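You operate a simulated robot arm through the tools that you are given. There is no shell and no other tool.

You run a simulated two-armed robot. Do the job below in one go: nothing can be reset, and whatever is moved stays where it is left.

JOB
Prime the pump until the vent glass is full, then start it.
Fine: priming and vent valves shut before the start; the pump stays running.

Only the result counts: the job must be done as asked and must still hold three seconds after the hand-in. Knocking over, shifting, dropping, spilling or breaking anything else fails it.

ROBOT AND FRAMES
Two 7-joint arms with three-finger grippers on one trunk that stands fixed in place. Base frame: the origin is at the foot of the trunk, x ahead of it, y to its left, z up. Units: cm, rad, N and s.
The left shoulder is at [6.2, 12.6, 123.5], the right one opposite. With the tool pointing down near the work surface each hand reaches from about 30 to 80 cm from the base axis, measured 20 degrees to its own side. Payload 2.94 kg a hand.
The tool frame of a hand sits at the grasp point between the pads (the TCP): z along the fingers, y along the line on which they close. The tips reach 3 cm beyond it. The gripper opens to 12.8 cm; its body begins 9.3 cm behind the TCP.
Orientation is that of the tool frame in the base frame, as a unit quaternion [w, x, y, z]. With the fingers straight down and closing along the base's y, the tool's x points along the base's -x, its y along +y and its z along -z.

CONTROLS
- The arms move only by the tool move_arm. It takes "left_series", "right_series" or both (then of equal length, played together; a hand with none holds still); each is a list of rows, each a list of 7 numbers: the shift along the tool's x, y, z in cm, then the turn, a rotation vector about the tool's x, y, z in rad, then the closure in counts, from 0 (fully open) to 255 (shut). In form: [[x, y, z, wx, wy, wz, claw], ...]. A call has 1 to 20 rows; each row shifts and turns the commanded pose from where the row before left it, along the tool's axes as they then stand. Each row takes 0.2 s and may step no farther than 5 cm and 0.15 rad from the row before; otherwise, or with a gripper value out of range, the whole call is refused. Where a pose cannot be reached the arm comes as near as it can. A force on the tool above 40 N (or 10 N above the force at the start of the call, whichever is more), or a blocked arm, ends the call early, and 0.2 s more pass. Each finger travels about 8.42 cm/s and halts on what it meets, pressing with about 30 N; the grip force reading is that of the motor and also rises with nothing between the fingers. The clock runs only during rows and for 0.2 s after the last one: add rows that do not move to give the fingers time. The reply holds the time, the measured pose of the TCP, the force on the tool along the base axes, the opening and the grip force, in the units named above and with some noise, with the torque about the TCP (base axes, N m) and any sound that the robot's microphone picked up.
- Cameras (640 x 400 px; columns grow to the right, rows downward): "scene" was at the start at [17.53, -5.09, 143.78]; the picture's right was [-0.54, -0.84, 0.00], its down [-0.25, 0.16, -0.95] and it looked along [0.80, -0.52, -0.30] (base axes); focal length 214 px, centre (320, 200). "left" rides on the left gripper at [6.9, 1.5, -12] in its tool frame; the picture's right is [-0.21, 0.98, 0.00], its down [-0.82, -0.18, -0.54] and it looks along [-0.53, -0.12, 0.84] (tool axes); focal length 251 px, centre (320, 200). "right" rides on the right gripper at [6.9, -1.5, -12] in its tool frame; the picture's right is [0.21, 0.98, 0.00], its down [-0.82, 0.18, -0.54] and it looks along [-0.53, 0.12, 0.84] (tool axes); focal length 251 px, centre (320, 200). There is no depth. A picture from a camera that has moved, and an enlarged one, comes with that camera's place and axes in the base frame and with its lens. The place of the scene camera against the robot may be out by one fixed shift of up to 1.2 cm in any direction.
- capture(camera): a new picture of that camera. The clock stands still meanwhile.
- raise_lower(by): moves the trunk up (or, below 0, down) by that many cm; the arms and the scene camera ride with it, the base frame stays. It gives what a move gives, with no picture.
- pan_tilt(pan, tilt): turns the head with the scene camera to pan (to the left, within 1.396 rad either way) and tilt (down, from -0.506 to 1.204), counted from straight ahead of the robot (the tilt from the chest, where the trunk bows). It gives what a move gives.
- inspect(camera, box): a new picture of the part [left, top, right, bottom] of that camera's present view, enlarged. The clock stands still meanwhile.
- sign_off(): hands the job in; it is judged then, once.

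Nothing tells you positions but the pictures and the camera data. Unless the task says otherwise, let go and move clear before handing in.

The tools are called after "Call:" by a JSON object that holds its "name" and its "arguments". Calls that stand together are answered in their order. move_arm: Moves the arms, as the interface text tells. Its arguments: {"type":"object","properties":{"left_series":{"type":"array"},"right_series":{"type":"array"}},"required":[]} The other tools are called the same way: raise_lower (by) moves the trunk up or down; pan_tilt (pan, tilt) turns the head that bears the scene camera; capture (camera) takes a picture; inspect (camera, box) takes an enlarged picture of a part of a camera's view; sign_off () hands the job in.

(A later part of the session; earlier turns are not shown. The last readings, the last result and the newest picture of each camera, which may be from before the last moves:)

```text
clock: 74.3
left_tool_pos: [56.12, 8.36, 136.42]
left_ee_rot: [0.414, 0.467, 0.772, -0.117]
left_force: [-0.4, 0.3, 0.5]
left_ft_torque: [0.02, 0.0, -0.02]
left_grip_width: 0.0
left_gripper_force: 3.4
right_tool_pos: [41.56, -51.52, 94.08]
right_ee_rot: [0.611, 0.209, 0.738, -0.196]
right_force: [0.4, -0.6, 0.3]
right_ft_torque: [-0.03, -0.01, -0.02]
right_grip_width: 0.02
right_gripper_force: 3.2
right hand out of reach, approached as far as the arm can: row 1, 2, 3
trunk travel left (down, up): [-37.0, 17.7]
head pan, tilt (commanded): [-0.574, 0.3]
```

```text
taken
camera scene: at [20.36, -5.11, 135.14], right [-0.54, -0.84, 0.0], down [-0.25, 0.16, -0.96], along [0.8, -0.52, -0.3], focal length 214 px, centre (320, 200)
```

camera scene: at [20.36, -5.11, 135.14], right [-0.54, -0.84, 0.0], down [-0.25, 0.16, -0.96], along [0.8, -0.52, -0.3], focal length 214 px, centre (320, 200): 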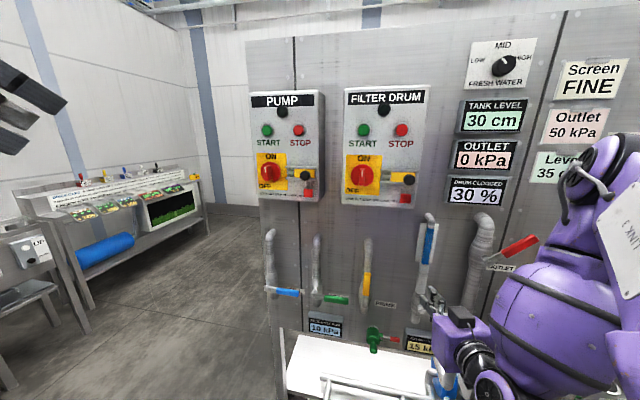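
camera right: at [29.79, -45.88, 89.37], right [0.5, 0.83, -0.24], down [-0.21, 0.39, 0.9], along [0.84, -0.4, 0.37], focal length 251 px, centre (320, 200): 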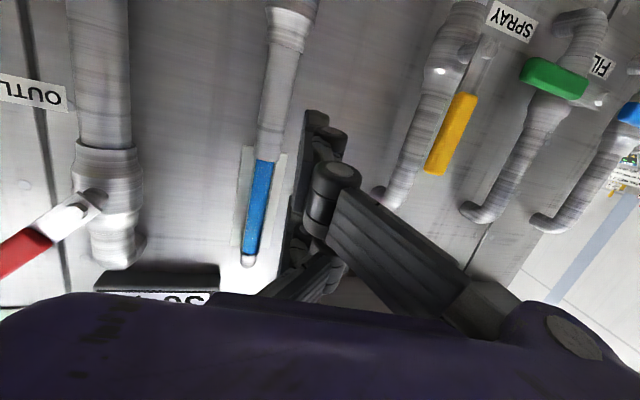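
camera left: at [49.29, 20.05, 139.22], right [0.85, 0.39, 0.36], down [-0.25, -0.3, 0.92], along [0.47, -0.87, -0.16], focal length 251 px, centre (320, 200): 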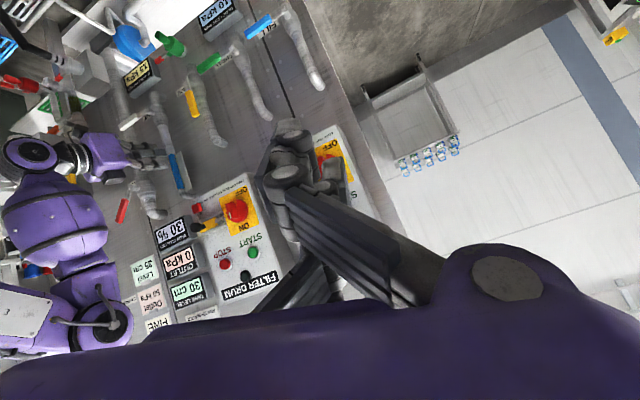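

The right arm cannot get to PRIME's left side, but the left arm comes from exactly that side and can push the lever shut. I'll move the right hand off to the right, then bring the left hand across in front of the boxes.

Call:
{"name": "move_arm", "arguments": {"right_series": [[0, -2.5, -1.0, 0, 0, 0, 255], [0, -2.5, -1.0, 0, 0, 0, 255], [0, -2.5, -1.0, 0, 0, 0, 255], [0, -2.0, -1.0, 0, 0, 0, 255]]}}

Call:
{"name": "move_arm", "arguments": {"left_series": [[-1.136, -2.77, 2.53, 0, 0, 0, 255], [-1.136, -2.77, 2.53, 0, 0, 0, 255], [-1.136, -2.77, 2.53, 0, 0, 0, 255], [-1.136, -2.77, 2.53, 0, 0, 0, 255], [-1.136, -2.77, 2.53, 0, 0, 0, 255], [0, 0, 0, 0, 0, 0, 255]]}}

Call:
{"name": "capture", "arguments": {"camera": "left"}}

Call:
{"name": "capture", "arguments": {"camera": "scene"}}

```text
clock: 75.3
left_tool_pos: [56.1, 8.34, 136.45]
left_ee_rot: [0.414, 0.468, 0.772, -0.118]
left_force: [0.1, 0.3, 0.6]
left_ft_torque: [0.0, 0.05, -0.02]
left_grip_width: 0.02
left_gripper_force: 2.9
right_tool_pos: [33.03, -57.24, 95.07]
right_ee_rot: [0.611, 0.21, 0.737, -0.196]
right_force: [0.4, -0.1, 0.2]
right_ft_torque: [0.04, 0.02, -0.02]
right_grip_width: 0.0
right_gripper_force: 2.9
trunk travel left (down, up): [-37.0, 17.7]
head pan, tilt (commanded): [-0.574, 0.3]
```

```text
clock: 76.7
left_tool_pos: [52.86, -9.79, 129.78]
left_ee_rot: [0.414, 0.467, 0.773, -0.116]
left_force: [-0.2, 0.4, -0.3]
left_ft_torque: [0.0, 0.0, -0.03]
left_grip_width: 0.0
left_gripper_force: 2.8
right_tool_pos: [33.07, -57.27, 95.02]
right_ee_rot: [0.611, 0.209, 0.738, -0.197]
right_force: [0.4, 0.1, 0.4]
right_ft_torque: [0.01, 0.04, -0.02]
right_grip_width: 0.01
right_gripper_force: 3.0
trunk travel left (down, up): [-37.0, 17.7]
head pan, tilt (commanded): [-0.574, 0.3]
```

```text
taken
camera left: at [46.06, 1.91, 132.52], right [0.85, 0.39, 0.36], down [-0.25, -0.3, 0.92], along [0.47, -0.87, -0.16], focal length 251 px, centre (320, 200)
```

left: 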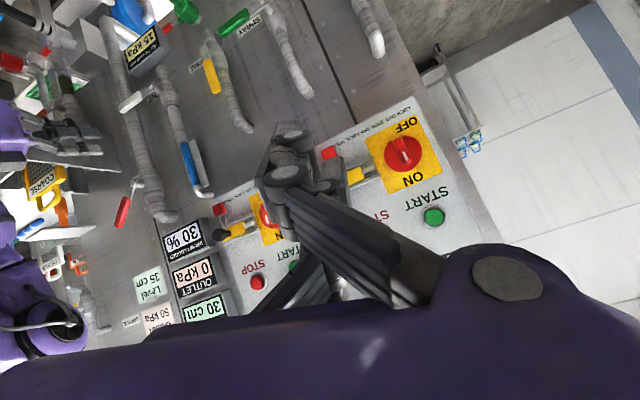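

```text
taken
camera scene: at [20.35, -5.01, 135.15], right [-0.54, -0.84, 0.0], down [-0.25, 0.16, -0.96], along [0.8, -0.52, -0.3], focal length 214 px, centre (320, 200)
```

scene: 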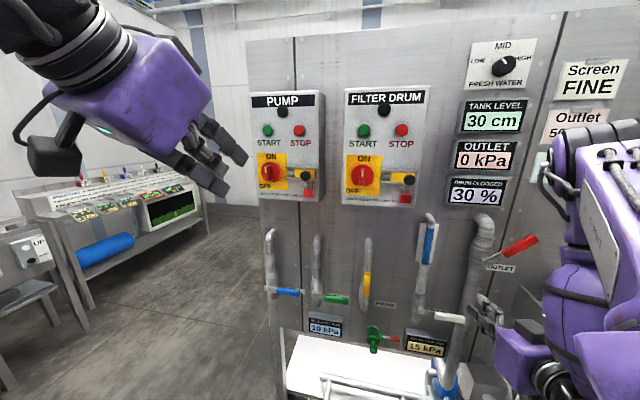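

The left hand travels freely. I'll continue it to a point in front of and above the PRIME lever, still 10 cm off the wall fittings.

Call:
{"name": "move_arm", "arguments": {"left_series": [[-0.37, -2.49, 2.99, 0, 0, 0, 255], [-0.37, -2.49, 2.99, 0, 0, 0, 255], [-0.37, -2.49, 2.99, 0, 0, 0, 255], [-0.37, -2.49, 2.99, 0, 0, 0, 255], [-0.37, -2.49, 2.99, 0, 0, 0, 255], [-0.37, -2.49, 2.99, 0, 0, 0, 255], [0, 0, 0, 0, 0, 0, 255]]}}

Call:
{"name": "capture", "arguments": {"camera": "left"}}

Call:
{"name": "capture", "arguments": {"camera": "scene"}}

```text
clock: 78.3
left_tool_pos: [50.42, -29.25, 117.27]
left_ee_rot: [0.415, 0.467, 0.772, -0.117]
left_force: [0.4, -0.4, -0.6]
left_ft_torque: [0.01, 0.0, -0.02]
left_grip_width: 0.0
left_gripper_force: 3.1
right_tool_pos: [33.04, -57.14, 95.05]
right_ee_rot: [0.611, 0.21, 0.738, -0.197]
right_force: [0.5, -0.4, 0.4]
right_ft_torque: [-0.04, 0.0, -0.01]
right_grip_width: 0.0
right_gripper_force: 3.1
trunk travel left (down, up): [-37.0, 17.7]
head pan, tilt (commanded): [-0.574, 0.3]
```

```text
taken
camera left: at [43.68, -17.52, 119.96], right [0.85, 0.39, 0.36], down [-0.25, -0.3, 0.92], along [0.47, -0.87, -0.16], focal length 251 px, centre (320, 200)
```

left: 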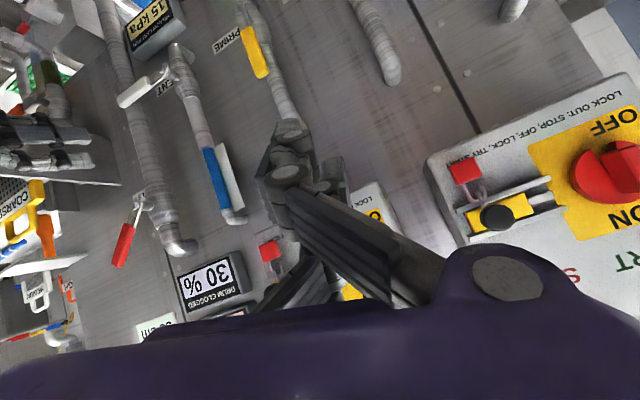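

```text
taken
camera scene: at [20.35, -5.02, 135.15], right [-0.54, -0.84, 0.0], down [-0.25, 0.16, -0.96], along [0.8, -0.52, -0.3], focal length 214 px, centre (320, 200)
```

scene: 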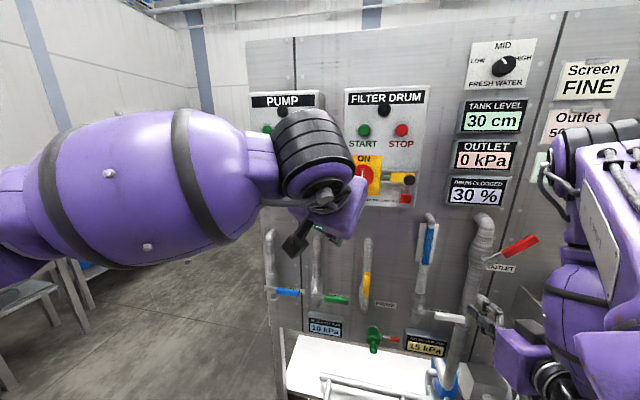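

The left hand is in front of the FILTER DRUM box, still well off the wall. I'll level it to point straight at the wall.

Call:
{"name": "move_arm", "arguments": {"left_series": [[0, 0, 0, -0.0584, -0.094, -0.0724, 255], [0, 0, 0, -0.0584, -0.094, -0.0724, 255], [0, 0, 0, -0.0584, -0.094, -0.0724, 255], [0, 0, 0, -0.0584, -0.094, -0.0724, 255], [0, 0, 0, -0.0584, -0.094, -0.0724, 255], [0, 0, 0, 0, 0, 0, 255]]}}

Call:
{"name": "capture", "arguments": {"camera": "left"}}

Call:
{"name": "capture", "arguments": {"camera": "scene"}}

```text
clock: 79.7
left_tool_pos: [50.49, -29.26, 117.24]
left_ee_rot: [0.617, 0.217, 0.735, -0.181]
left_force: [1.2, 0.2, -0.7]
left_ft_torque: [0.01, 0.0, 0.01]
left_grip_width: 0.0
left_gripper_force: 2.7
right_tool_pos: [33.05, -57.34, 95.01]
right_ee_rot: [0.611, 0.209, 0.737, -0.197]
right_force: [0.4, 0.8, -0.6]
right_ft_torque: [0.0, 0.0, 0.0]
right_grip_width: 0.01
right_gripper_force: 2.6
trunk travel left (down, up): [-37.0, 17.7]
head pan, tilt (commanded): [-0.574, 0.3]
```

```text
taken
camera left: at [40.23, -21.17, 112.55], right [0.56, 0.8, 0.21], down [-0.43, 0.06, 0.9], along [0.71, -0.6, 0.37], focal length 251 px, centre (320, 200)
```

left: 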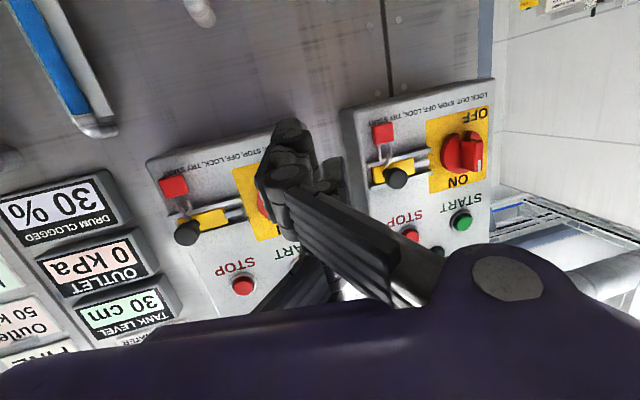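

```text
taken
camera scene: at [20.36, -5.06, 135.14], right [-0.54, -0.84, 0.0], down [-0.25, 0.16, -0.96], along [0.8, -0.52, -0.3], focal length 214 px, centre (320, 200)
```

scene: 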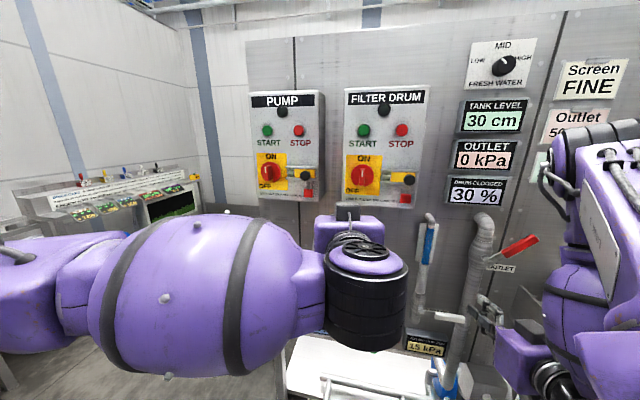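

The left hand points squarely at the wall now. I'll lower it to about z=92, staying 9 cm short of the levers, and check whether the right camera can watch.

Call:
{"name": "move_arm", "arguments": {"left_series": [[3.37, -0.79, 1.47, 0, 0, 0, 255], [3.37, -0.79, 1.47, 0, 0, 0, 255], [3.37, -0.79, 1.47, 0, 0, 0, 255], [3.37, -0.79, 1.47, 0, 0, 0, 255], [3.37, -0.79, 1.47, 0, 0, 0, 255], [3.37, -0.79, 1.47, 0, 0, 0, 255], [3.37, -0.79, 1.47, 0, 0, 0, 255], [0, 0, 0, 0, 0, 0, 255]]}}

Call:
{"name": "capture", "arguments": {"camera": "left"}}

Call:
{"name": "capture", "arguments": {"camera": "right"}}

Call:
{"name": "capture", "arguments": {"camera": "scene"}}

```text
clock: 81.5
left_tool_pos: [52.48, -37.2, 92.12]
left_ee_rot: [0.616, 0.217, 0.735, -0.181]
left_force: [0.2, 0.5, 0.4]
left_ft_torque: [-0.02, -0.01, 0.03]
left_grip_width: 0.0
left_gripper_force: 2.9
right_tool_pos: [33.1, -57.26, 95.04]
right_ee_rot: [0.611, 0.21, 0.738, -0.197]
right_force: [0.1, 0.1, 0.8]
right_ft_torque: [0.01, 0.0, 0.0]
right_grip_width: 0.0
right_gripper_force: 2.9
trunk travel left (down, up): [-37.0, 17.7]
head pan, tilt (commanded): [-0.574, 0.3]
```

```text
taken
camera left: at [42.22, -29.03, 87.49], right [0.56, 0.8, 0.21], down [-0.42, 0.06, 0.9], along [0.71, -0.6, 0.37], focal length 251 px, centre (320, 200)
```

left: 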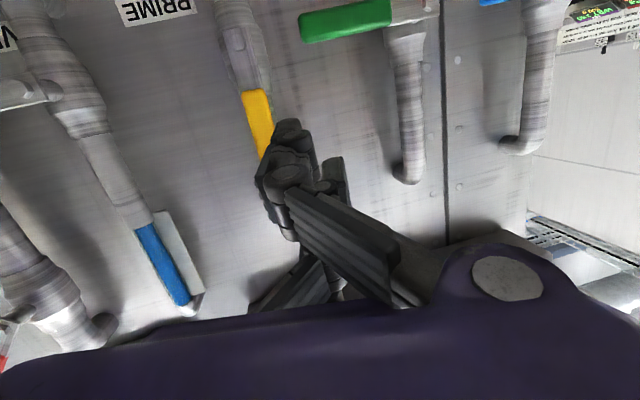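

```text
taken
camera right: at [21.26, -51.57, 90.4], right [0.5, 0.83, -0.24], down [-0.21, 0.39, 0.9], along [0.84, -0.4, 0.37], focal length 251 px, centre (320, 200)
```

right: 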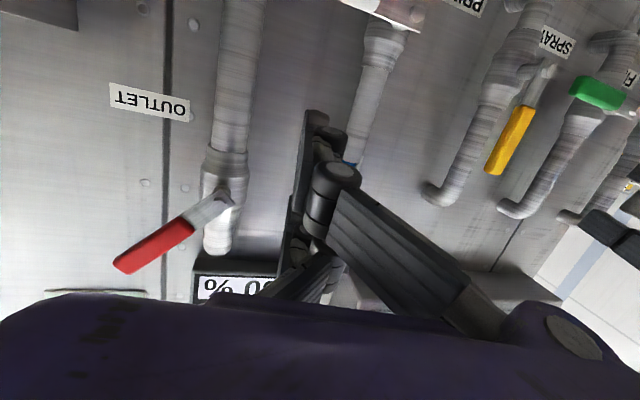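

```text
taken
camera scene: at [20.34, -5.05, 135.15], right [-0.54, -0.84, 0.0], down [-0.25, 0.16, -0.96], along [0.8, -0.52, -0.3], focal length 214 px, centre (320, 200)
```

scene: 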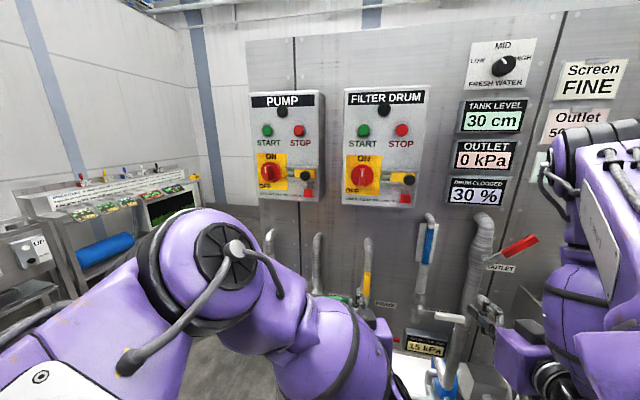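

The left hand is now level with the upper half of the PRIME lever and to its left, and the scene camera sees lever, glass and VENT at once. I'll shift the right hand a bit further right for clearance, and bring the left fingers forward beside the lever.

Call:
{"name": "move_arm", "arguments": {"right_series": [[0.8, -2.2, 0, 0, 0, 0, 255], [0.8, -2.2, 0, 0, 0, 0, 255], [0.8, -2.2, 0, 0, 0, 0, 255]]}}

Call:
{"name": "move_arm", "arguments": {"left_series": [[-0.39, 0, 2.22, 0, 0, 0, 255], [-0.39, 0, 2.22, 0, 0, 0, 255], [-0.39, 0, 2.22, 0, 0, 0, 255], [-0.39, 0, 2.22, 0, 0, 0, 255], [0, 0, 0, 0, 0, 0, 255]]}}

Call:
{"name": "capture", "arguments": {"camera": "left"}}

Call:
{"name": "inspect", "arguments": {"camera": "scene", "box": [280, 200, 520, 370]}}

```text
clock: 82.3
left_tool_pos: [52.29, -37.17, 92.15]
left_ee_rot: [0.616, 0.219, 0.735, -0.182]
left_force: [-0.4, 0.1, -0.1]
left_ft_torque: [0.0, -0.01, -0.04]
left_grip_width: 0.0
left_gripper_force: 2.7
right_tool_pos: [28.85, -62.85, 92.8]
right_ee_rot: [0.611, 0.211, 0.738, -0.197]
right_force: [0.0, 0.3, 0.4]
right_ft_torque: [0.0, 0.0, 0.01]
right_grip_width: 0.01
right_gripper_force: 3.0
trunk travel left (down, up): [-37.0, 17.7]
head pan, tilt (commanded): [-0.574, 0.3]
```

```text
clock: 83.5
left_tool_pos: [60.03, -42.27, 92.04]
left_ee_rot: [0.616, 0.218, 0.735, -0.181]
left_force: [-0.3, 0.3, -0.2]
left_ft_torque: [0.03, 0.0, 0.01]
left_grip_width: 0.01
left_gripper_force: 3.0
right_tool_pos: [28.91, -62.72, 92.85]
right_ee_rot: [0.611, 0.21, 0.738, -0.197]
right_force: [-0.6, -0.4, 0.4]
right_ft_torque: [0.0, 0.01, 0.01]
right_grip_width: 0.01
right_gripper_force: 2.7
trunk travel left (down, up): [-37.0, 17.7]
head pan, tilt (commanded): [-0.574, 0.3]
```

```text
taken
camera left: at [49.82, -34.06, 87.45], right [0.56, 0.8, 0.21], down [-0.42, 0.06, 0.9], along [0.71, -0.6, 0.37], focal length 251 px, centre (320, 200)
```

left: 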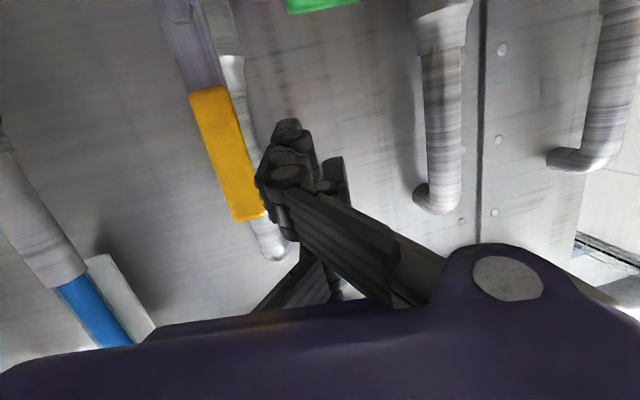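

```text
2.35 times, centred on (400, 285) of scene
camera zoom: at [20.34, -5.09, 135.14], right [-0.54, -0.84, 0.0], down [-0.25, 0.16, -0.96], along [0.8, -0.52, -0.3], focal length 505 px, centre (132, 0)
```

zoom: 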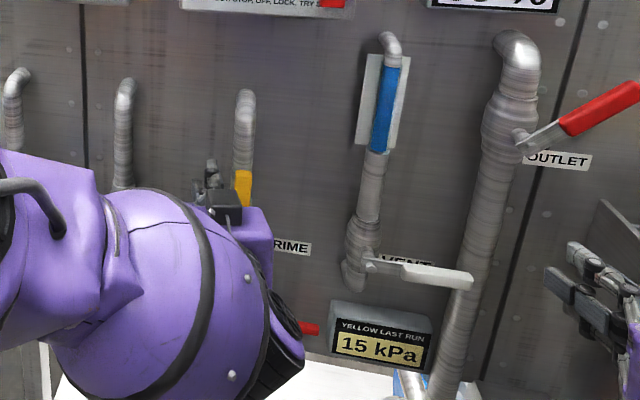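

The left fingers are beside the PRIME lever, on its left. I'll push it to the right and down, the closing direction, in two stages.

Call:
{"name": "move_arm", "arguments": {"left_series": [[0.2, -1.7, 0.03, 0, 0, 0, 255], [0.2, -1.7, 0.03, 0, 0, 0, 255], [0.2, -1.7, 0.03, 0, 0, 0, 255], [0.2, -1.7, 0.03, 0, 0, 0, 255], [0.05, -2.1, 0, 0, 0, 0, 255], [0, 0, 0, 0, 0, 0, 255]]}}

Call:
{"name": "capture", "arguments": {"camera": "left"}}

Call:
{"name": "inspect", "arguments": {"camera": "scene", "box": [280, 200, 520, 370]}}

Call:
{"name": "capture", "arguments": {"camera": "right"}}

```text
clock: 84.2
left_tool_pos: [58.25, -44.97, 91.78]
left_ee_rot: [0.614, 0.212, 0.74, -0.177]
left_force: [-17.4, 19.5, 3.5]
left_ft_torque: [0.3, 0.37, -0.32]
left_grip_width: 0.04
left_gripper_force: 3.4
right_tool_pos: [28.86, -62.5, 92.97]
right_ee_rot: [0.611, 0.209, 0.737, -0.197]
right_force: [-1.3, -0.1, 0.8]
right_ft_torque: [0.0, 0.01, 0.01]
right_grip_width: 0.02
right_gripper_force: 2.6
trunk travel left (down, up): [-37.0, 17.7]
head pan, tilt (commanded): [-0.574, 0.3]
stopped in row 3 (left hand): the force on the tool passed its limit at 54 N (the readings are from after the stop); the commanded pose is now the measured one
```

```text
taken
camera left: at [47.86, -36.92, 87.33], right [0.55, 0.81, 0.21], down [-0.42, 0.05, 0.91], along [0.72, -0.59, 0.36], focal length 251 px, centre (320, 200)
```

left: 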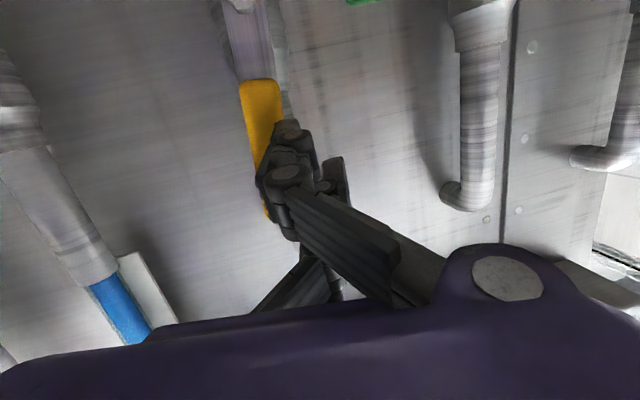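

```text
2.35 times, centred on (400, 285) of scene
camera zoom: at [20.07, -4.85, 135.2], right [-0.54, -0.84, 0.0], down [-0.25, 0.16, -0.96], along [0.8, -0.52, -0.29], focal length 505 px, centre (132, 0)
```

zoom: 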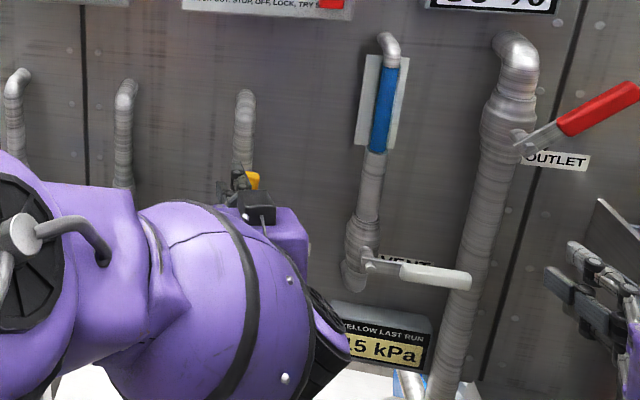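

```text
taken
camera right: at [16.98, -56.82, 88.36], right [0.5, 0.83, -0.25], down [-0.21, 0.39, 0.9], along [0.84, -0.4, 0.37], focal length 251 px, centre (320, 200)
```

right: 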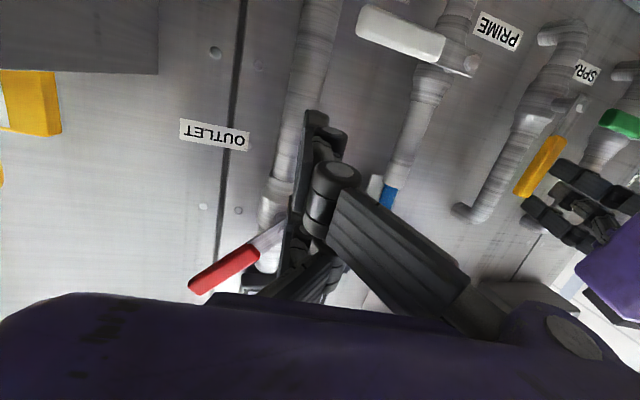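

The fingertips touched the PRIME pipe behind the lever, so I'm about 1.5 cm too deep. I'll back out a little and push again.

Call:
{"name": "move_arm", "arguments": {"left_series": [[0.3, 0.3, -1.6, 0, 0, 0, 255], [0.1, -1.4, 0, 0, 0, 0, 255], [0.1, -1.5, 0, 0, 0, 0, 255], [0.1, -1.5, 0, 0, 0, 0, 255], [0, 0, 0, 0, 0, 0, 255]]}}

Call:
{"name": "capture", "arguments": {"camera": "left"}}

Call:
{"name": "capture", "arguments": {"camera": "right"}}

Call:
{"name": "inspect", "arguments": {"camera": "scene", "box": [280, 200, 520, 370]}}

```text
clock: 85.1
left_tool_pos: [57.24, -44.93, 92.34]
left_ee_rot: [0.616, 0.199, 0.743, -0.171]
left_force: [-23.6, 22.8, 2.7]
left_ft_torque: [-0.42, -0.34, -0.34]
left_grip_width: 0.01
left_gripper_force: 2.9
right_tool_pos: [28.73, -62.45, 93.09]
right_ee_rot: [0.612, 0.209, 0.736, -0.198]
right_force: [-0.6, -0.6, 0.3]
right_ft_torque: [-0.02, 0.01, 0.0]
right_grip_width: 0.01
right_gripper_force: 3.2
trunk travel left (down, up): [-37.0, 17.7]
head pan, tilt (commanded): [-0.574, 0.3]
stopped in row 4 (left hand): the force on the tool passed its limit at 46 N (the readings are from after the stop); the commanded pose is now the measured one
```

```text
taken
camera left: at [46.69, -37.26, 87.84], right [0.53, 0.82, 0.2], down [-0.42, 0.04, 0.91], along [0.74, -0.57, 0.37], focal length 251 px, centre (320, 200)
```

left: 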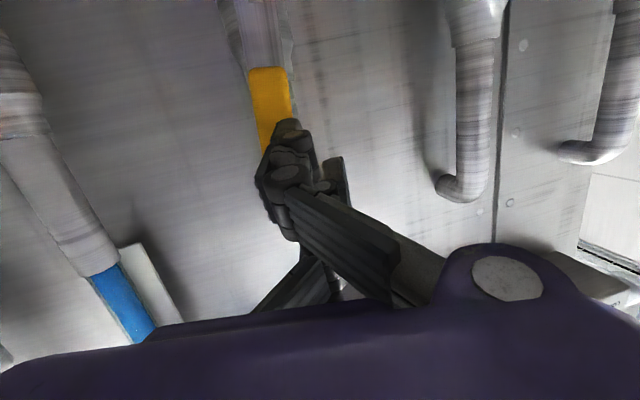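

```text
taken
camera right: at [16.96, -56.79, 88.37], right [0.5, 0.83, -0.25], down [-0.21, 0.39, 0.9], along [0.84, -0.4, 0.37], focal length 251 px, centre (320, 200)
```

right: 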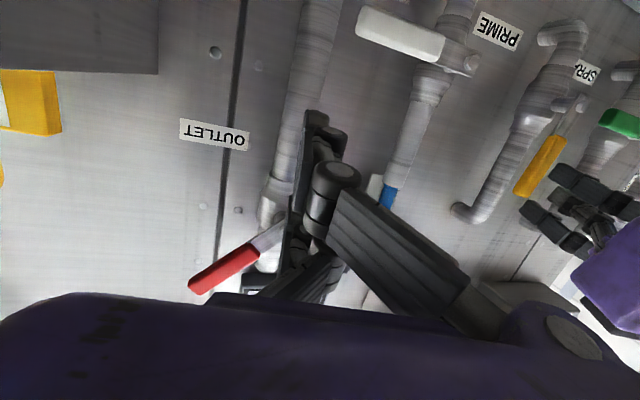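

```text
2.35 times, centred on (400, 285) of scene
camera zoom: at [20.05, -4.81, 135.2], right [-0.54, -0.84, 0.0], down [-0.25, 0.16, -0.96], along [0.8, -0.52, -0.29], focal length 505 px, centre (132, 0)
```

zoom: 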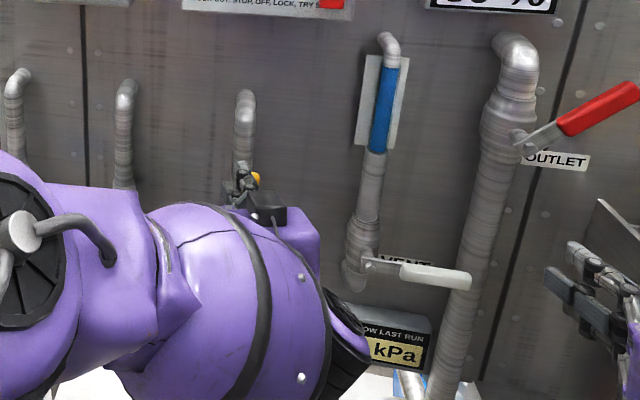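

Still pressing against something head-on. I'll enlarge the right-hand view to see exactly how the left fingers meet the lever.

Call:
{"name": "inspect", "arguments": {"camera": "right", "box": [440, 90, 640, 290]}}

Call:
{"name": "inspect", "arguments": {"camera": "left", "box": [190, 0, 390, 220]}}

```text
2.00 times, centred on (540, 190) of right
camera zoom: at [16.96, -56.79, 88.37], right [0.5, 0.83, -0.25], down [-0.21, 0.39, 0.9], along [0.84, -0.4, 0.37], focal length 503 px, centre (-120, 220)
```

zoom: 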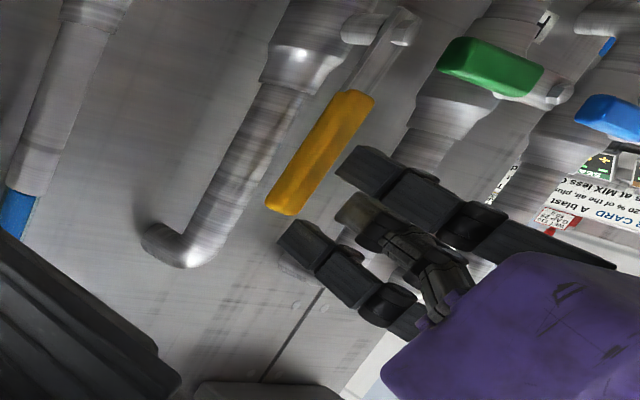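

```text
1.82 times, centred on (290, 110) of left
camera zoom: at [46.69, -37.26, 87.84], right [0.53, 0.82, 0.2], down [-0.42, 0.04, 0.91], along [0.74, -0.57, 0.37], focal length 457 px, centre (374, 364)
```

zoom: 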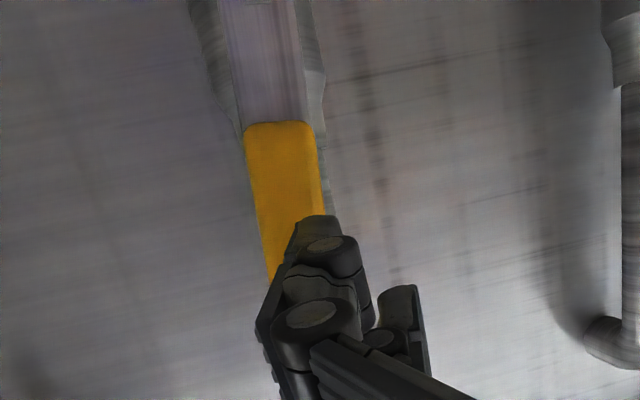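

The lever actually sits about 1 cm deeper than I assumed (centre f≈75), so the lower fingertip was pressing on its front face. I'll retreat, move left, level the fingers fully and go deeper before pushing.

Call:
{"name": "move_arm", "arguments": {"left_series": [[0, 0.8, -2.2, 0, 0, 0, 255], [0, 1.8, 0, 0, 0, 0, 255], [0, 1.8, 0, 0, -0.08, 0, 255], [0, 0, 0, 0, -0.08, 0, 255], [0, 0, 2.1, 0, 0, 0, 255], [0, 0, 2.1, 0, 0, 0, 255], [0, 0, 0, 0, 0, 0, 255]]}}

Call:
{"name": "capture", "arguments": {"camera": "left"}}

Call:
{"name": "inspect", "arguments": {"camera": "right", "box": [440, 90, 640, 290]}}

```text
clock: 86.9
left_tool_pos: [64.08, -41.2, 94.79]
left_ee_rot: [0.685, 0.17, 0.685, -0.18]
left_force: [-0.3, 0.2, 1.0]
left_ft_torque: [-0.04, -0.01, 0.0]
left_grip_width: 0.0
left_gripper_force: 2.7
right_tool_pos: [29.08, -62.59, 92.89]
right_ee_rot: [0.61, 0.211, 0.738, -0.198]
right_force: [0.3, -0.1, 0.1]
right_ft_torque: [-0.01, -0.01, -0.02]
right_grip_width: 0.0
right_gripper_force: 2.6
trunk travel left (down, up): [-37.0, 17.7]
head pan, tilt (commanded): [-0.574, 0.3]
stopped in row 7 (left hand): the arm was blocked; the commanded pose is now the measured one
```

```text
taken
camera left: at [54.13, -34.43, 87.9], right [0.47, 0.86, 0.2], down [-0.56, 0.11, 0.82], along [0.69, -0.5, 0.53], focal length 251 px, centre (320, 200)
```

left: 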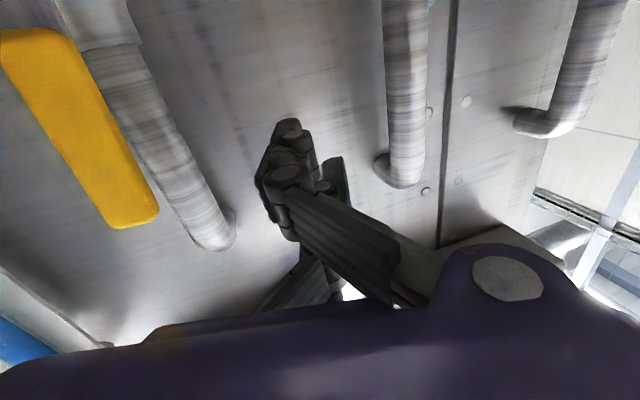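

```text
2.00 times, centred on (540, 190) of right
camera zoom: at [17.19, -56.94, 88.21], right [0.5, 0.83, -0.24], down [-0.21, 0.39, 0.9], along [0.84, -0.4, 0.37], focal length 503 px, centre (-120, 220)
```

zoom: 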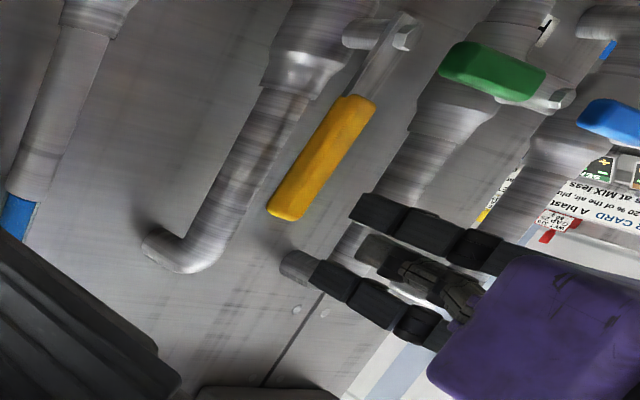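

The left hand sprang deeper and further left than intended, and the arm reported being blocked, though the force is now nil. I'll look at the scene before moving anything.

Call:
{"name": "capture", "arguments": {"camera": "scene"}}

Call:
{"name": "capture", "arguments": {"camera": "right"}}

```text
taken
camera scene: at [20.41, -5.05, 135.14], right [-0.54, -0.84, 0.0], down [-0.25, 0.16, -0.96], along [0.8, -0.52, -0.3], focal length 214 px, centre (320, 200)
```

scene: 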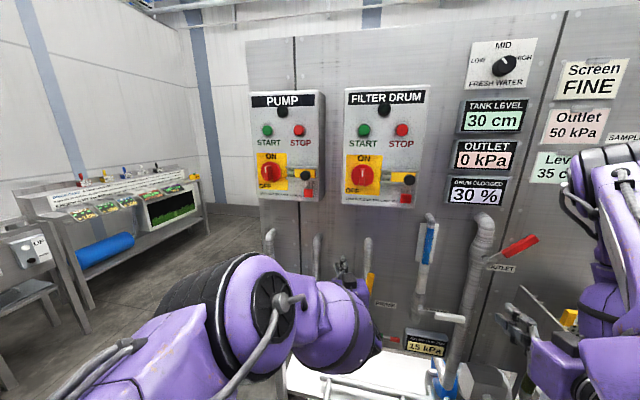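

```text
taken
camera right: at [17.19, -56.94, 88.21], right [0.5, 0.83, -0.24], down [-0.21, 0.39, 0.9], along [0.84, -0.4, 0.37], focal length 251 px, centre (320, 200)
```

right: 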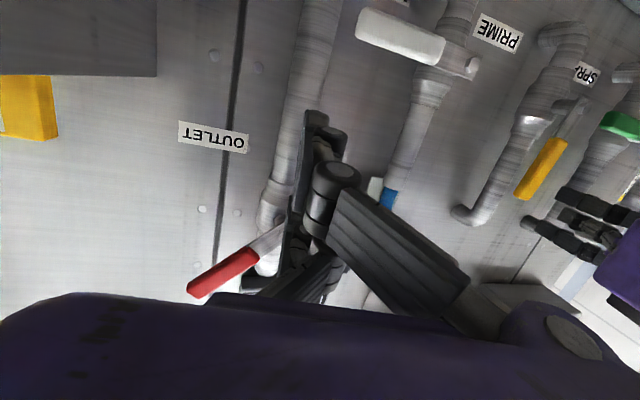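

Nothing is disturbed: SPRAY and FILL levers are unchanged and the glass is full. I'll bring the left fingers back 1.7 cm and down 4.4 cm so they lie beside the lever at the right depth.

Call:
{"name": "move_arm", "arguments": {"left_series": [[0, 0, -1.6, 0, 0, 0, 255], [2.2, 0, 0, 0, 0, 0, 255], [2.2, 0, 0, 0, 0, 0, 255], [0, 0, 0, 0, 0, 0, 255]]}}

Call:
{"name": "capture", "arguments": {"camera": "left"}}

Call:
{"name": "inspect", "arguments": {"camera": "right", "box": [440, 90, 640, 290]}}

```text
clock: 88.1
left_tool_pos: [66.48, -38.01, 93.33]
left_ee_rot: [0.7, 0.142, 0.679, -0.168]
left_force: [-0.1, 0.3, 0.5]
left_ft_torque: [0.01, -0.01, 0.0]
left_grip_width: 0.0
left_gripper_force: 2.9
right_tool_pos: [28.93, -62.67, 92.87]
right_ee_rot: [0.61, 0.209, 0.738, -0.197]
right_force: [-0.2, 0.2, -0.1]
right_ft_torque: [-0.06, 0.0, -0.02]
right_grip_width: 0.0
right_gripper_force: 2.8
trunk travel left (down, up): [-37.0, 17.7]
head pan, tilt (commanded): [-0.574, 0.3]
stopped in row 4 (left hand): the arm was blocked; the commanded pose is now the measured one
```

```text
taken
camera left: at [56.41, -32.05, 85.97], right [0.41, 0.89, 0.19], down [-0.58, 0.1, 0.81], along [0.7, -0.44, 0.56], focal length 251 px, centre (320, 200)
```

left: 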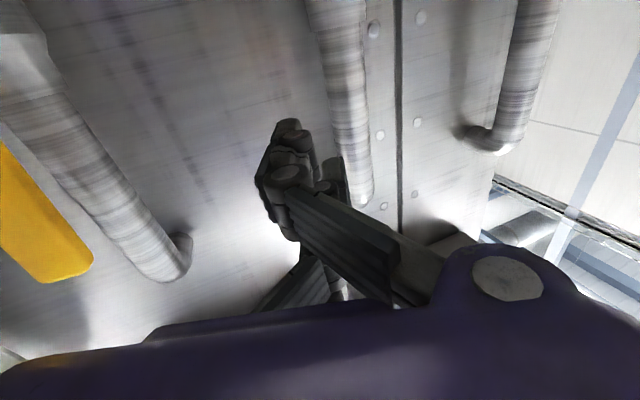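

```text
2.00 times, centred on (540, 190) of right
camera zoom: at [17.19, -56.94, 88.21], right [0.5, 0.83, -0.25], down [-0.21, 0.39, 0.9], along [0.84, -0.4, 0.37], focal length 503 px, centre (-120, 220)
```

zoom: 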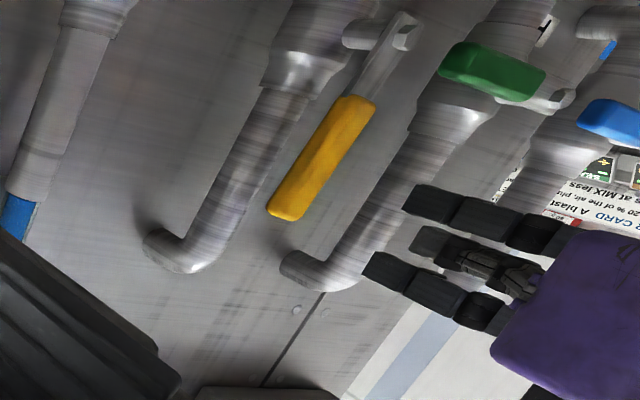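

The hand drifted further left instead of following, so some other part of the left arm must be touching something. I'll tilt the head down and look around the left arm.

Call:
{"name": "pan_tilt", "arguments": {"pan": -0.4, "tilt": 0.8}}

Call:
{"name": "capture", "arguments": {"camera": "scene"}}

Call:
{"name": "capture", "arguments": {"camera": "right"}}

```text
clock: 89.0
left_tool_pos: [66.43, -38.14, 93.19]
left_ee_rot: [0.7, 0.143, 0.679, -0.168]
left_force: [1.1, 0.2, 0.3]
left_ft_torque: [0.0, 0.02, 0.0]
left_grip_width: 0.02
left_gripper_force: 3.2
right_tool_pos: [28.98, -62.76, 92.89]
right_ee_rot: [0.61, 0.209, 0.738, -0.197]
right_force: [-0.3, 1.8, -0.2]
right_ft_torque: [0.01, -0.01, -0.01]
right_grip_width: 0.02
right_gripper_force: 3.0
trunk travel left (down, up): [-37.0, 17.7]
head pan, tilt (commanded): [-0.4, 0.799]
```

```text
taken
camera scene: at [20.46, -4.26, 132.91], right [-0.47, -0.88, 0.0], down [-0.46, 0.24, -0.86], along [0.76, -0.4, -0.52], focal length 214 px, centre (320, 200)
```

scene: 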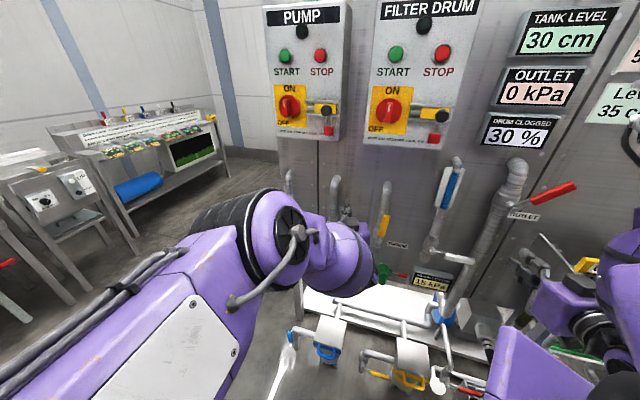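

```text
taken
camera right: at [17.13, -56.98, 88.2], right [0.5, 0.83, -0.25], down [-0.21, 0.39, 0.9], along [0.84, -0.4, 0.37], focal length 251 px, centre (320, 200)
```

right: 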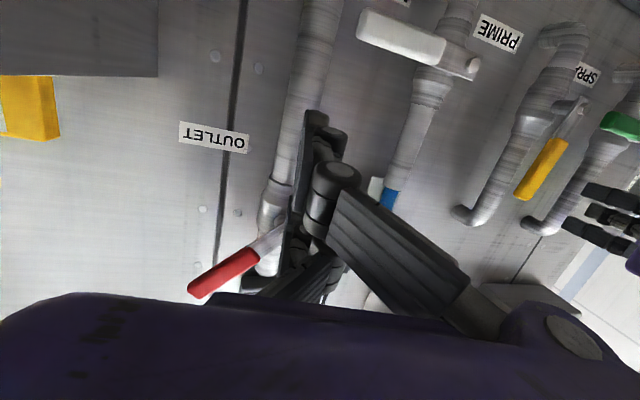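

The left arm's links look clear of fittings, so I'll test it by simply drawing the left hand straight back from the wall a few centimetres.

Call:
{"name": "move_arm", "arguments": {"left_series": [[0, 0, -1.5, 0, 0, 0, 255], [0, 0, -1.5, 0, 0, 0, 255], [0, 0, -1.5, 0, 0, 0, 255], [0, 0, -1.5, 0, 0, 0, 255], [0, 0, 0, 0, 0, 0, 255]]}}

Call:
{"name": "capture", "arguments": {"camera": "left"}}

Call:
{"name": "capture", "arguments": {"camera": "scene"}}

```text
clock: 90.2
left_tool_pos: [60.59, -35.88, 93.01]
left_ee_rot: [0.699, 0.146, 0.68, -0.169]
left_force: [-0.4, -1.0, 0.3]
left_ft_torque: [0.02, 0.02, 0.0]
left_grip_width: 0.0
left_gripper_force: 3.0
right_tool_pos: [28.89, -62.72, 92.87]
right_ee_rot: [0.61, 0.209, 0.738, -0.196]
right_force: [0.0, 0.4, 0.0]
right_ft_torque: [0.01, 0.0, 0.03]
right_grip_width: 0.0
right_gripper_force: 2.8
trunk travel left (down, up): [-37.0, 17.7]
head pan, tilt (commanded): [-0.4, 0.799]
```

```text
taken
camera left: at [50.51, -29.82, 85.69], right [0.42, 0.89, 0.19], down [-0.58, 0.1, 0.81], along [0.7, -0.45, 0.56], focal length 251 px, centre (320, 200)
```

left: 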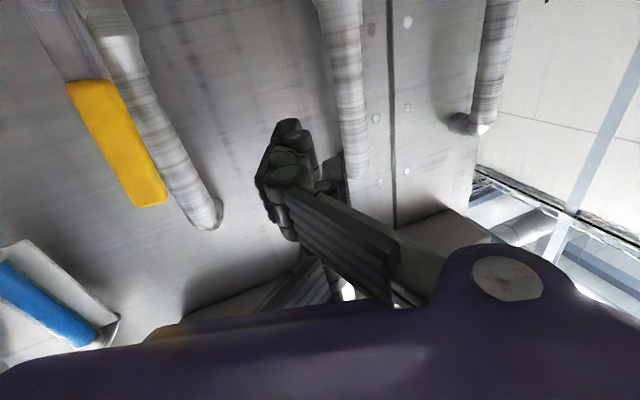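

```text
taken
camera scene: at [20.45, -4.28, 132.87], right [-0.47, -0.88, 0.0], down [-0.46, 0.25, -0.85], along [0.75, -0.4, -0.52], focal length 214 px, centre (320, 200)
```

scene: 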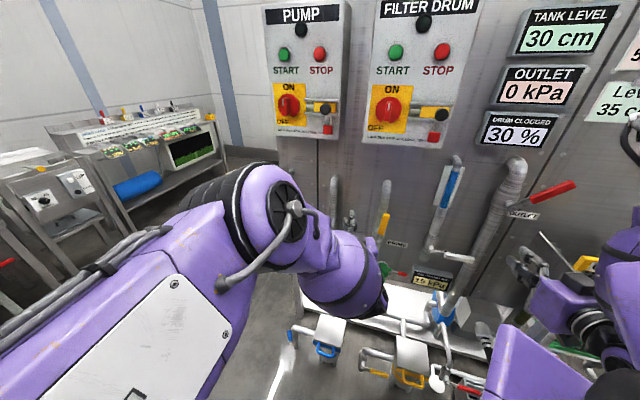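

Drawing back worked exactly as commanded, so the arm itself is free away from the wall. I'll straighten the hand's yaw and line it up left of the PRIME lever again, still in front of it.

Call:
{"name": "move_arm", "arguments": {"left_series": [[0, 0, 0, 0.13, 0, 0, 255], [1.2, -1.8, 0, 0, 0, 0, 255], [1.2, -1.8, 0, 0, 0, 0, 255], [0, -1.8, 0, 0, 0, 0, 255], [0, 0, 0, 0, 0, 0, 255]]}}

Call:
{"name": "capture", "arguments": {"camera": "left"}}

```text
clock: 91.6
left_tool_pos: [63.94, -36.92, 95.14]
left_ee_rot: [0.713, 0.148, 0.658, -0.192]
left_force: [-0.9, -0.1, -0.6]
left_ft_torque: [-0.01, 0.03, -0.03]
left_grip_width: 0.0
left_gripper_force: 3.0
right_tool_pos: [29.0, -62.64, 92.8]
right_ee_rot: [0.61, 0.21, 0.738, -0.198]
right_force: [0.0, -0.1, -0.7]
right_ft_torque: [0.04, 0.01, -0.01]
right_grip_width: 0.01
right_gripper_force: 2.8
trunk travel left (down, up): [-37.0, 17.7]
head pan, tilt (commanded): [-0.4, 0.799]
stopped in row 5 (left hand): the arm was blocked; the commanded pose is now the measured one
```

```text
taken
camera left: at [54.45, -30.74, 87.15], right [0.44, 0.88, 0.17], down [-0.61, 0.16, 0.78], along [0.65, -0.45, 0.61], focal length 251 px, centre (320, 200)
```

left: 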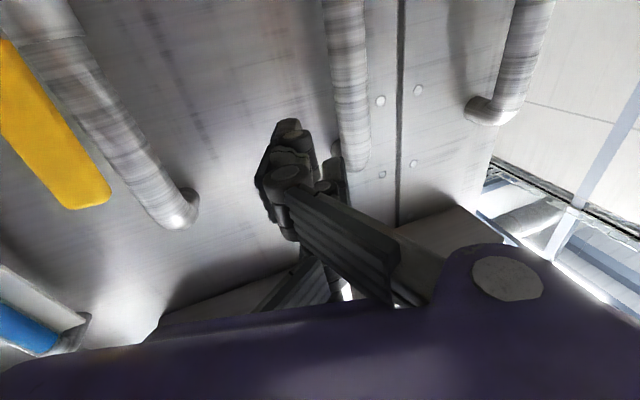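

The left arm seems to be snapping between postures when the hand is pitched fully level; it behaved well at the slightly nose-down attitude. I'll back off and restore that attitude.

Call:
{"name": "move_arm", "arguments": {"left_series": [[0, 0, -2.5, 0, 0, 0, 255], [0, 0, -2.5, 0, 0, 0, 255], [0, 0, -1.0, 0.043, 0.134, 0.023, 255], [0, 0, 0, 0.043, 0.134, 0.023, 255], [0, 0, 0, 0, 0, 0, 255]]}}

Call:
{"name": "capture", "arguments": {"camera": "left"}}

Call:
{"name": "capture", "arguments": {"camera": "scene"}}

```text
clock: 92.8
left_tool_pos: [57.82, -34.59, 94.03]
left_ee_rot: [0.612, 0.225, 0.736, -0.185]
left_force: [0.1, -0.1, -0.6]
left_ft_torque: [0.02, 0.0, -0.02]
left_grip_width: 0.0
left_gripper_force: 3.0
right_tool_pos: [28.97, -62.73, 92.82]
right_ee_rot: [0.61, 0.21, 0.738, -0.197]
right_force: [-0.3, 0.0, -0.2]
right_ft_torque: [0.0, -0.01, 0.0]
right_grip_width: 0.0
right_gripper_force: 2.8
trunk travel left (down, up): [-37.0, 17.7]
head pan, tilt (commanded): [-0.4, 0.799]
```

```text
taken
camera left: at [47.67, -26.27, 89.48], right [0.58, 0.79, 0.21], down [-0.42, 0.06, 0.91], along [0.7, -0.61, 0.36], focal length 251 px, centre (320, 200)
```

left: 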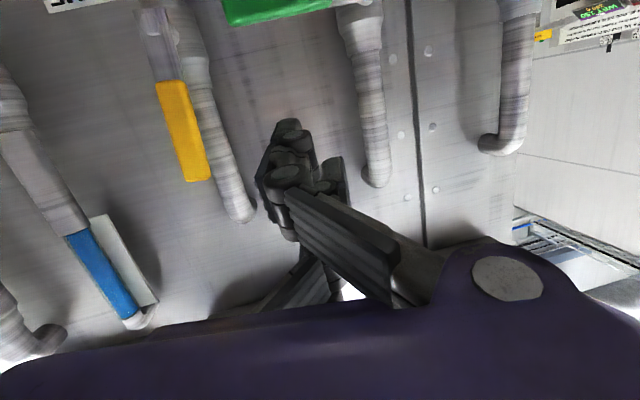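

```text
taken
camera scene: at [20.4, -4.32, 132.79], right [-0.48, -0.88, 0.0], down [-0.46, 0.25, -0.85], along [0.75, -0.4, -0.53], focal length 214 px, centre (320, 200)
```

scene: 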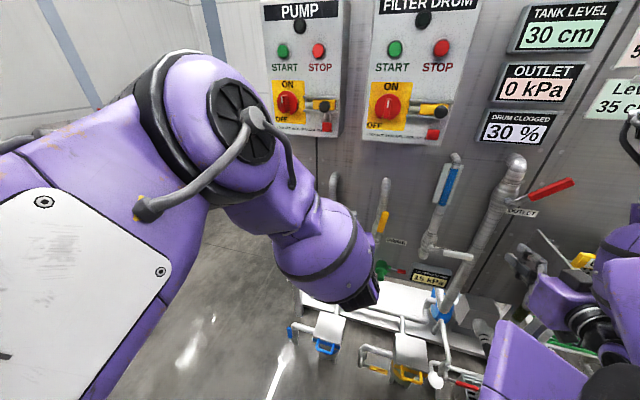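

The attitude is restored and the pose followed the command exactly. I'll move right and a little down to line up left of the lever.

Call:
{"name": "move_arm", "arguments": {"left_series": [[0.8, -1.7, 0, 0, 0, 0, 255], [0.8, -1.7, 0, 0, 0, 0, 255], [0.8, -1.5, 0, 0, 0, 0, 255], [0, 0, 0, 0, 0, 0, 255]]}}

Call:
{"name": "capture", "arguments": {"camera": "left"}}

```text
clock: 93.8
left_tool_pos: [54.73, -38.41, 91.54]
left_ee_rot: [0.613, 0.224, 0.735, -0.184]
left_force: [0.0, -0.7, -0.6]
left_ft_torque: [-0.01, 0.01, 0.01]
left_grip_width: 0.0
left_gripper_force: 3.3
right_tool_pos: [28.94, -62.62, 92.8]
right_ee_rot: [0.611, 0.209, 0.738, -0.196]
right_force: [0.4, 0.0, -0.1]
right_ft_torque: [-0.02, 0.02, -0.01]
right_grip_width: 0.0
right_gripper_force: 2.6
trunk travel left (down, up): [-37.0, 17.7]
head pan, tilt (commanded): [-0.4, 0.799]
```

```text
taken
camera left: at [44.59, -30.13, 86.96], right [0.57, 0.79, 0.21], down [-0.42, 0.06, 0.91], along [0.7, -0.61, 0.37], focal length 251 px, centre (320, 200)
```

left: 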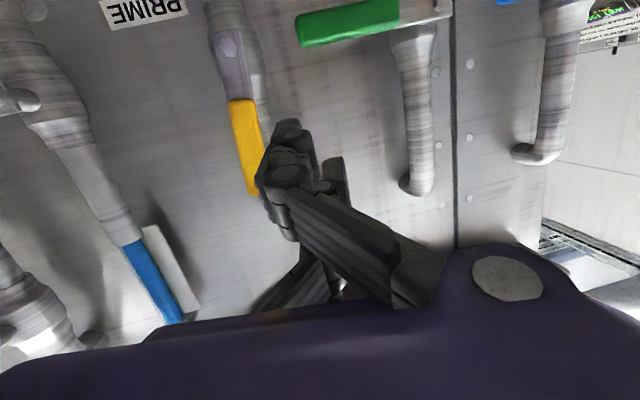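

Aligned left of the lever with clear space. I'll go forward 8 cm, about 1.4 cm deeper than the first try.

Call:
{"name": "move_arm", "arguments": {"left_series": [[-0.35, 0, 1.97, 0, 0, 0, 255], [-0.35, 0, 1.97, 0, 0, 0, 255], [-0.35, 0, 1.97, 0, 0, 0, 255], [-0.35, 0, 1.97, 0, 0, 0, 255], [0, 0, 0, 0, 0, 0, 255]]}}

Call:
{"name": "capture", "arguments": {"camera": "left"}}

Call:
{"name": "inspect", "arguments": {"camera": "right", "box": [440, 90, 640, 290]}}

```text
clock: 95.0
left_tool_pos: [61.44, -42.86, 91.49]
left_ee_rot: [0.612, 0.225, 0.735, -0.185]
left_force: [0.5, -0.2, 0.2]
left_ft_torque: [0.0, 0.01, -0.01]
left_grip_width: 0.0
left_gripper_force: 3.1
right_tool_pos: [28.97, -62.67, 92.85]
right_ee_rot: [0.61, 0.21, 0.738, -0.198]
right_force: [-0.4, -0.1, -0.3]
right_ft_torque: [0.02, 0.05, 0.01]
right_grip_width: 0.0
right_gripper_force: 3.2
trunk travel left (down, up): [-37.0, 17.7]
head pan, tilt (commanded): [-0.4, 0.799]
```

```text
taken
camera left: at [51.41, -34.46, 86.9], right [0.57, 0.79, 0.21], down [-0.42, 0.06, 0.91], along [0.7, -0.61, 0.37], focal length 251 px, centre (320, 200)
```

left: 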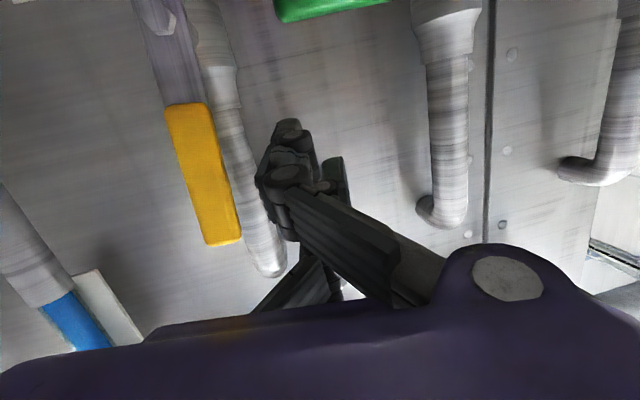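

```text
2.00 times, centred on (540, 190) of right
camera zoom: at [17.13, -56.97, 88.21], right [0.5, 0.83, -0.24], down [-0.21, 0.39, 0.9], along [0.84, -0.4, 0.37], focal length 503 px, centre (-120, 220)
```

zoom: 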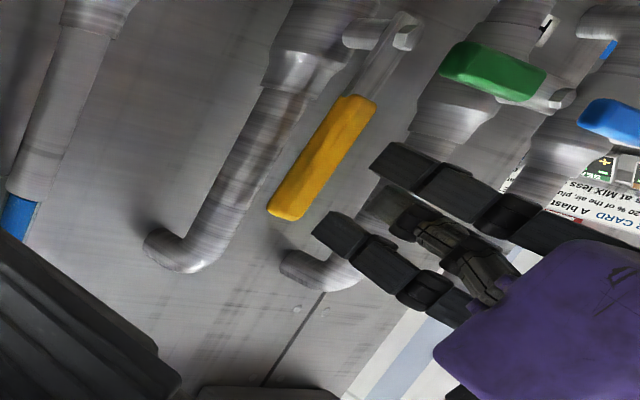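

The fingertips now reach past the lever's depth and are clear to its left. I'll push right in small steps.

Call:
{"name": "move_arm", "arguments": {"left_series": [[0.3, -1.3, 0, 0, 0, 0, 255], [0.3, -1.3, 0, 0, 0, 0, 255], [0.3, -1.3, 0, 0, 0, 0, 255], [0.1, -1.2, 0, 0, 0, 0, 255], [0.1, -1.2, 0, 0, 0, 0, 255]]}}

Call:
{"name": "capture", "arguments": {"camera": "left"}}

Call:
{"name": "inspect", "arguments": {"camera": "right", "box": [440, 90, 640, 290]}}

```text
clock: 96.4
left_tool_pos: [62.77, -45.03, 92.47]
left_ee_rot: [0.626, 0.194, 0.736, -0.168]
left_force: [0.0, -0.2, 0.4]
left_ft_torque: [0.0, -0.03, -0.03]
left_grip_width: 0.0
left_gripper_force: 3.1
right_tool_pos: [28.98, -62.63, 92.84]
right_ee_rot: [0.61, 0.21, 0.738, -0.198]
right_force: [0.9, -0.7, 0.2]
right_ft_torque: [0.02, -0.01, -0.02]
right_grip_width: 0.01
right_gripper_force: 2.4
trunk travel left (down, up): [-37.0, 17.7]
head pan, tilt (commanded): [-0.4, 0.799]
stopped in row 5 (left hand): the arm was blocked; the commanded pose is now the measured one
```

```text
taken
camera left: at [52.14, -37.51, 87.66], right [0.51, 0.83, 0.21], down [-0.44, 0.05, 0.9], along [0.74, -0.55, 0.39], focal length 251 px, centre (320, 200)
```

left: 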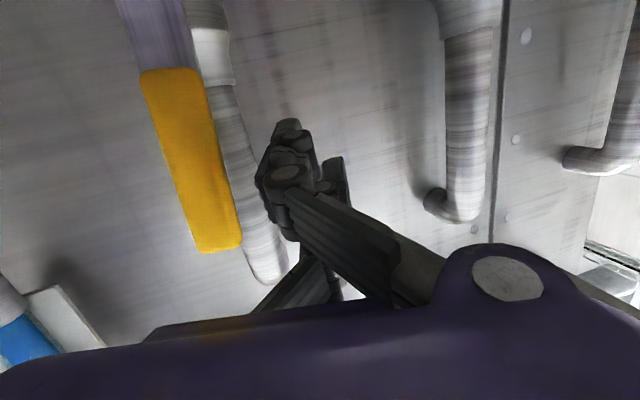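

```text
2.00 times, centred on (540, 190) of right
camera zoom: at [17.11, -56.95, 88.21], right [0.5, 0.83, -0.25], down [-0.2, 0.39, 0.9], along [0.84, -0.4, 0.37], focal length 503 px, centre (-120, 220)
```

zoom: 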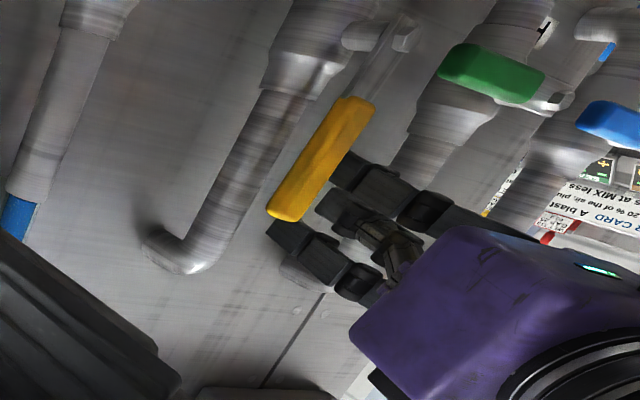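

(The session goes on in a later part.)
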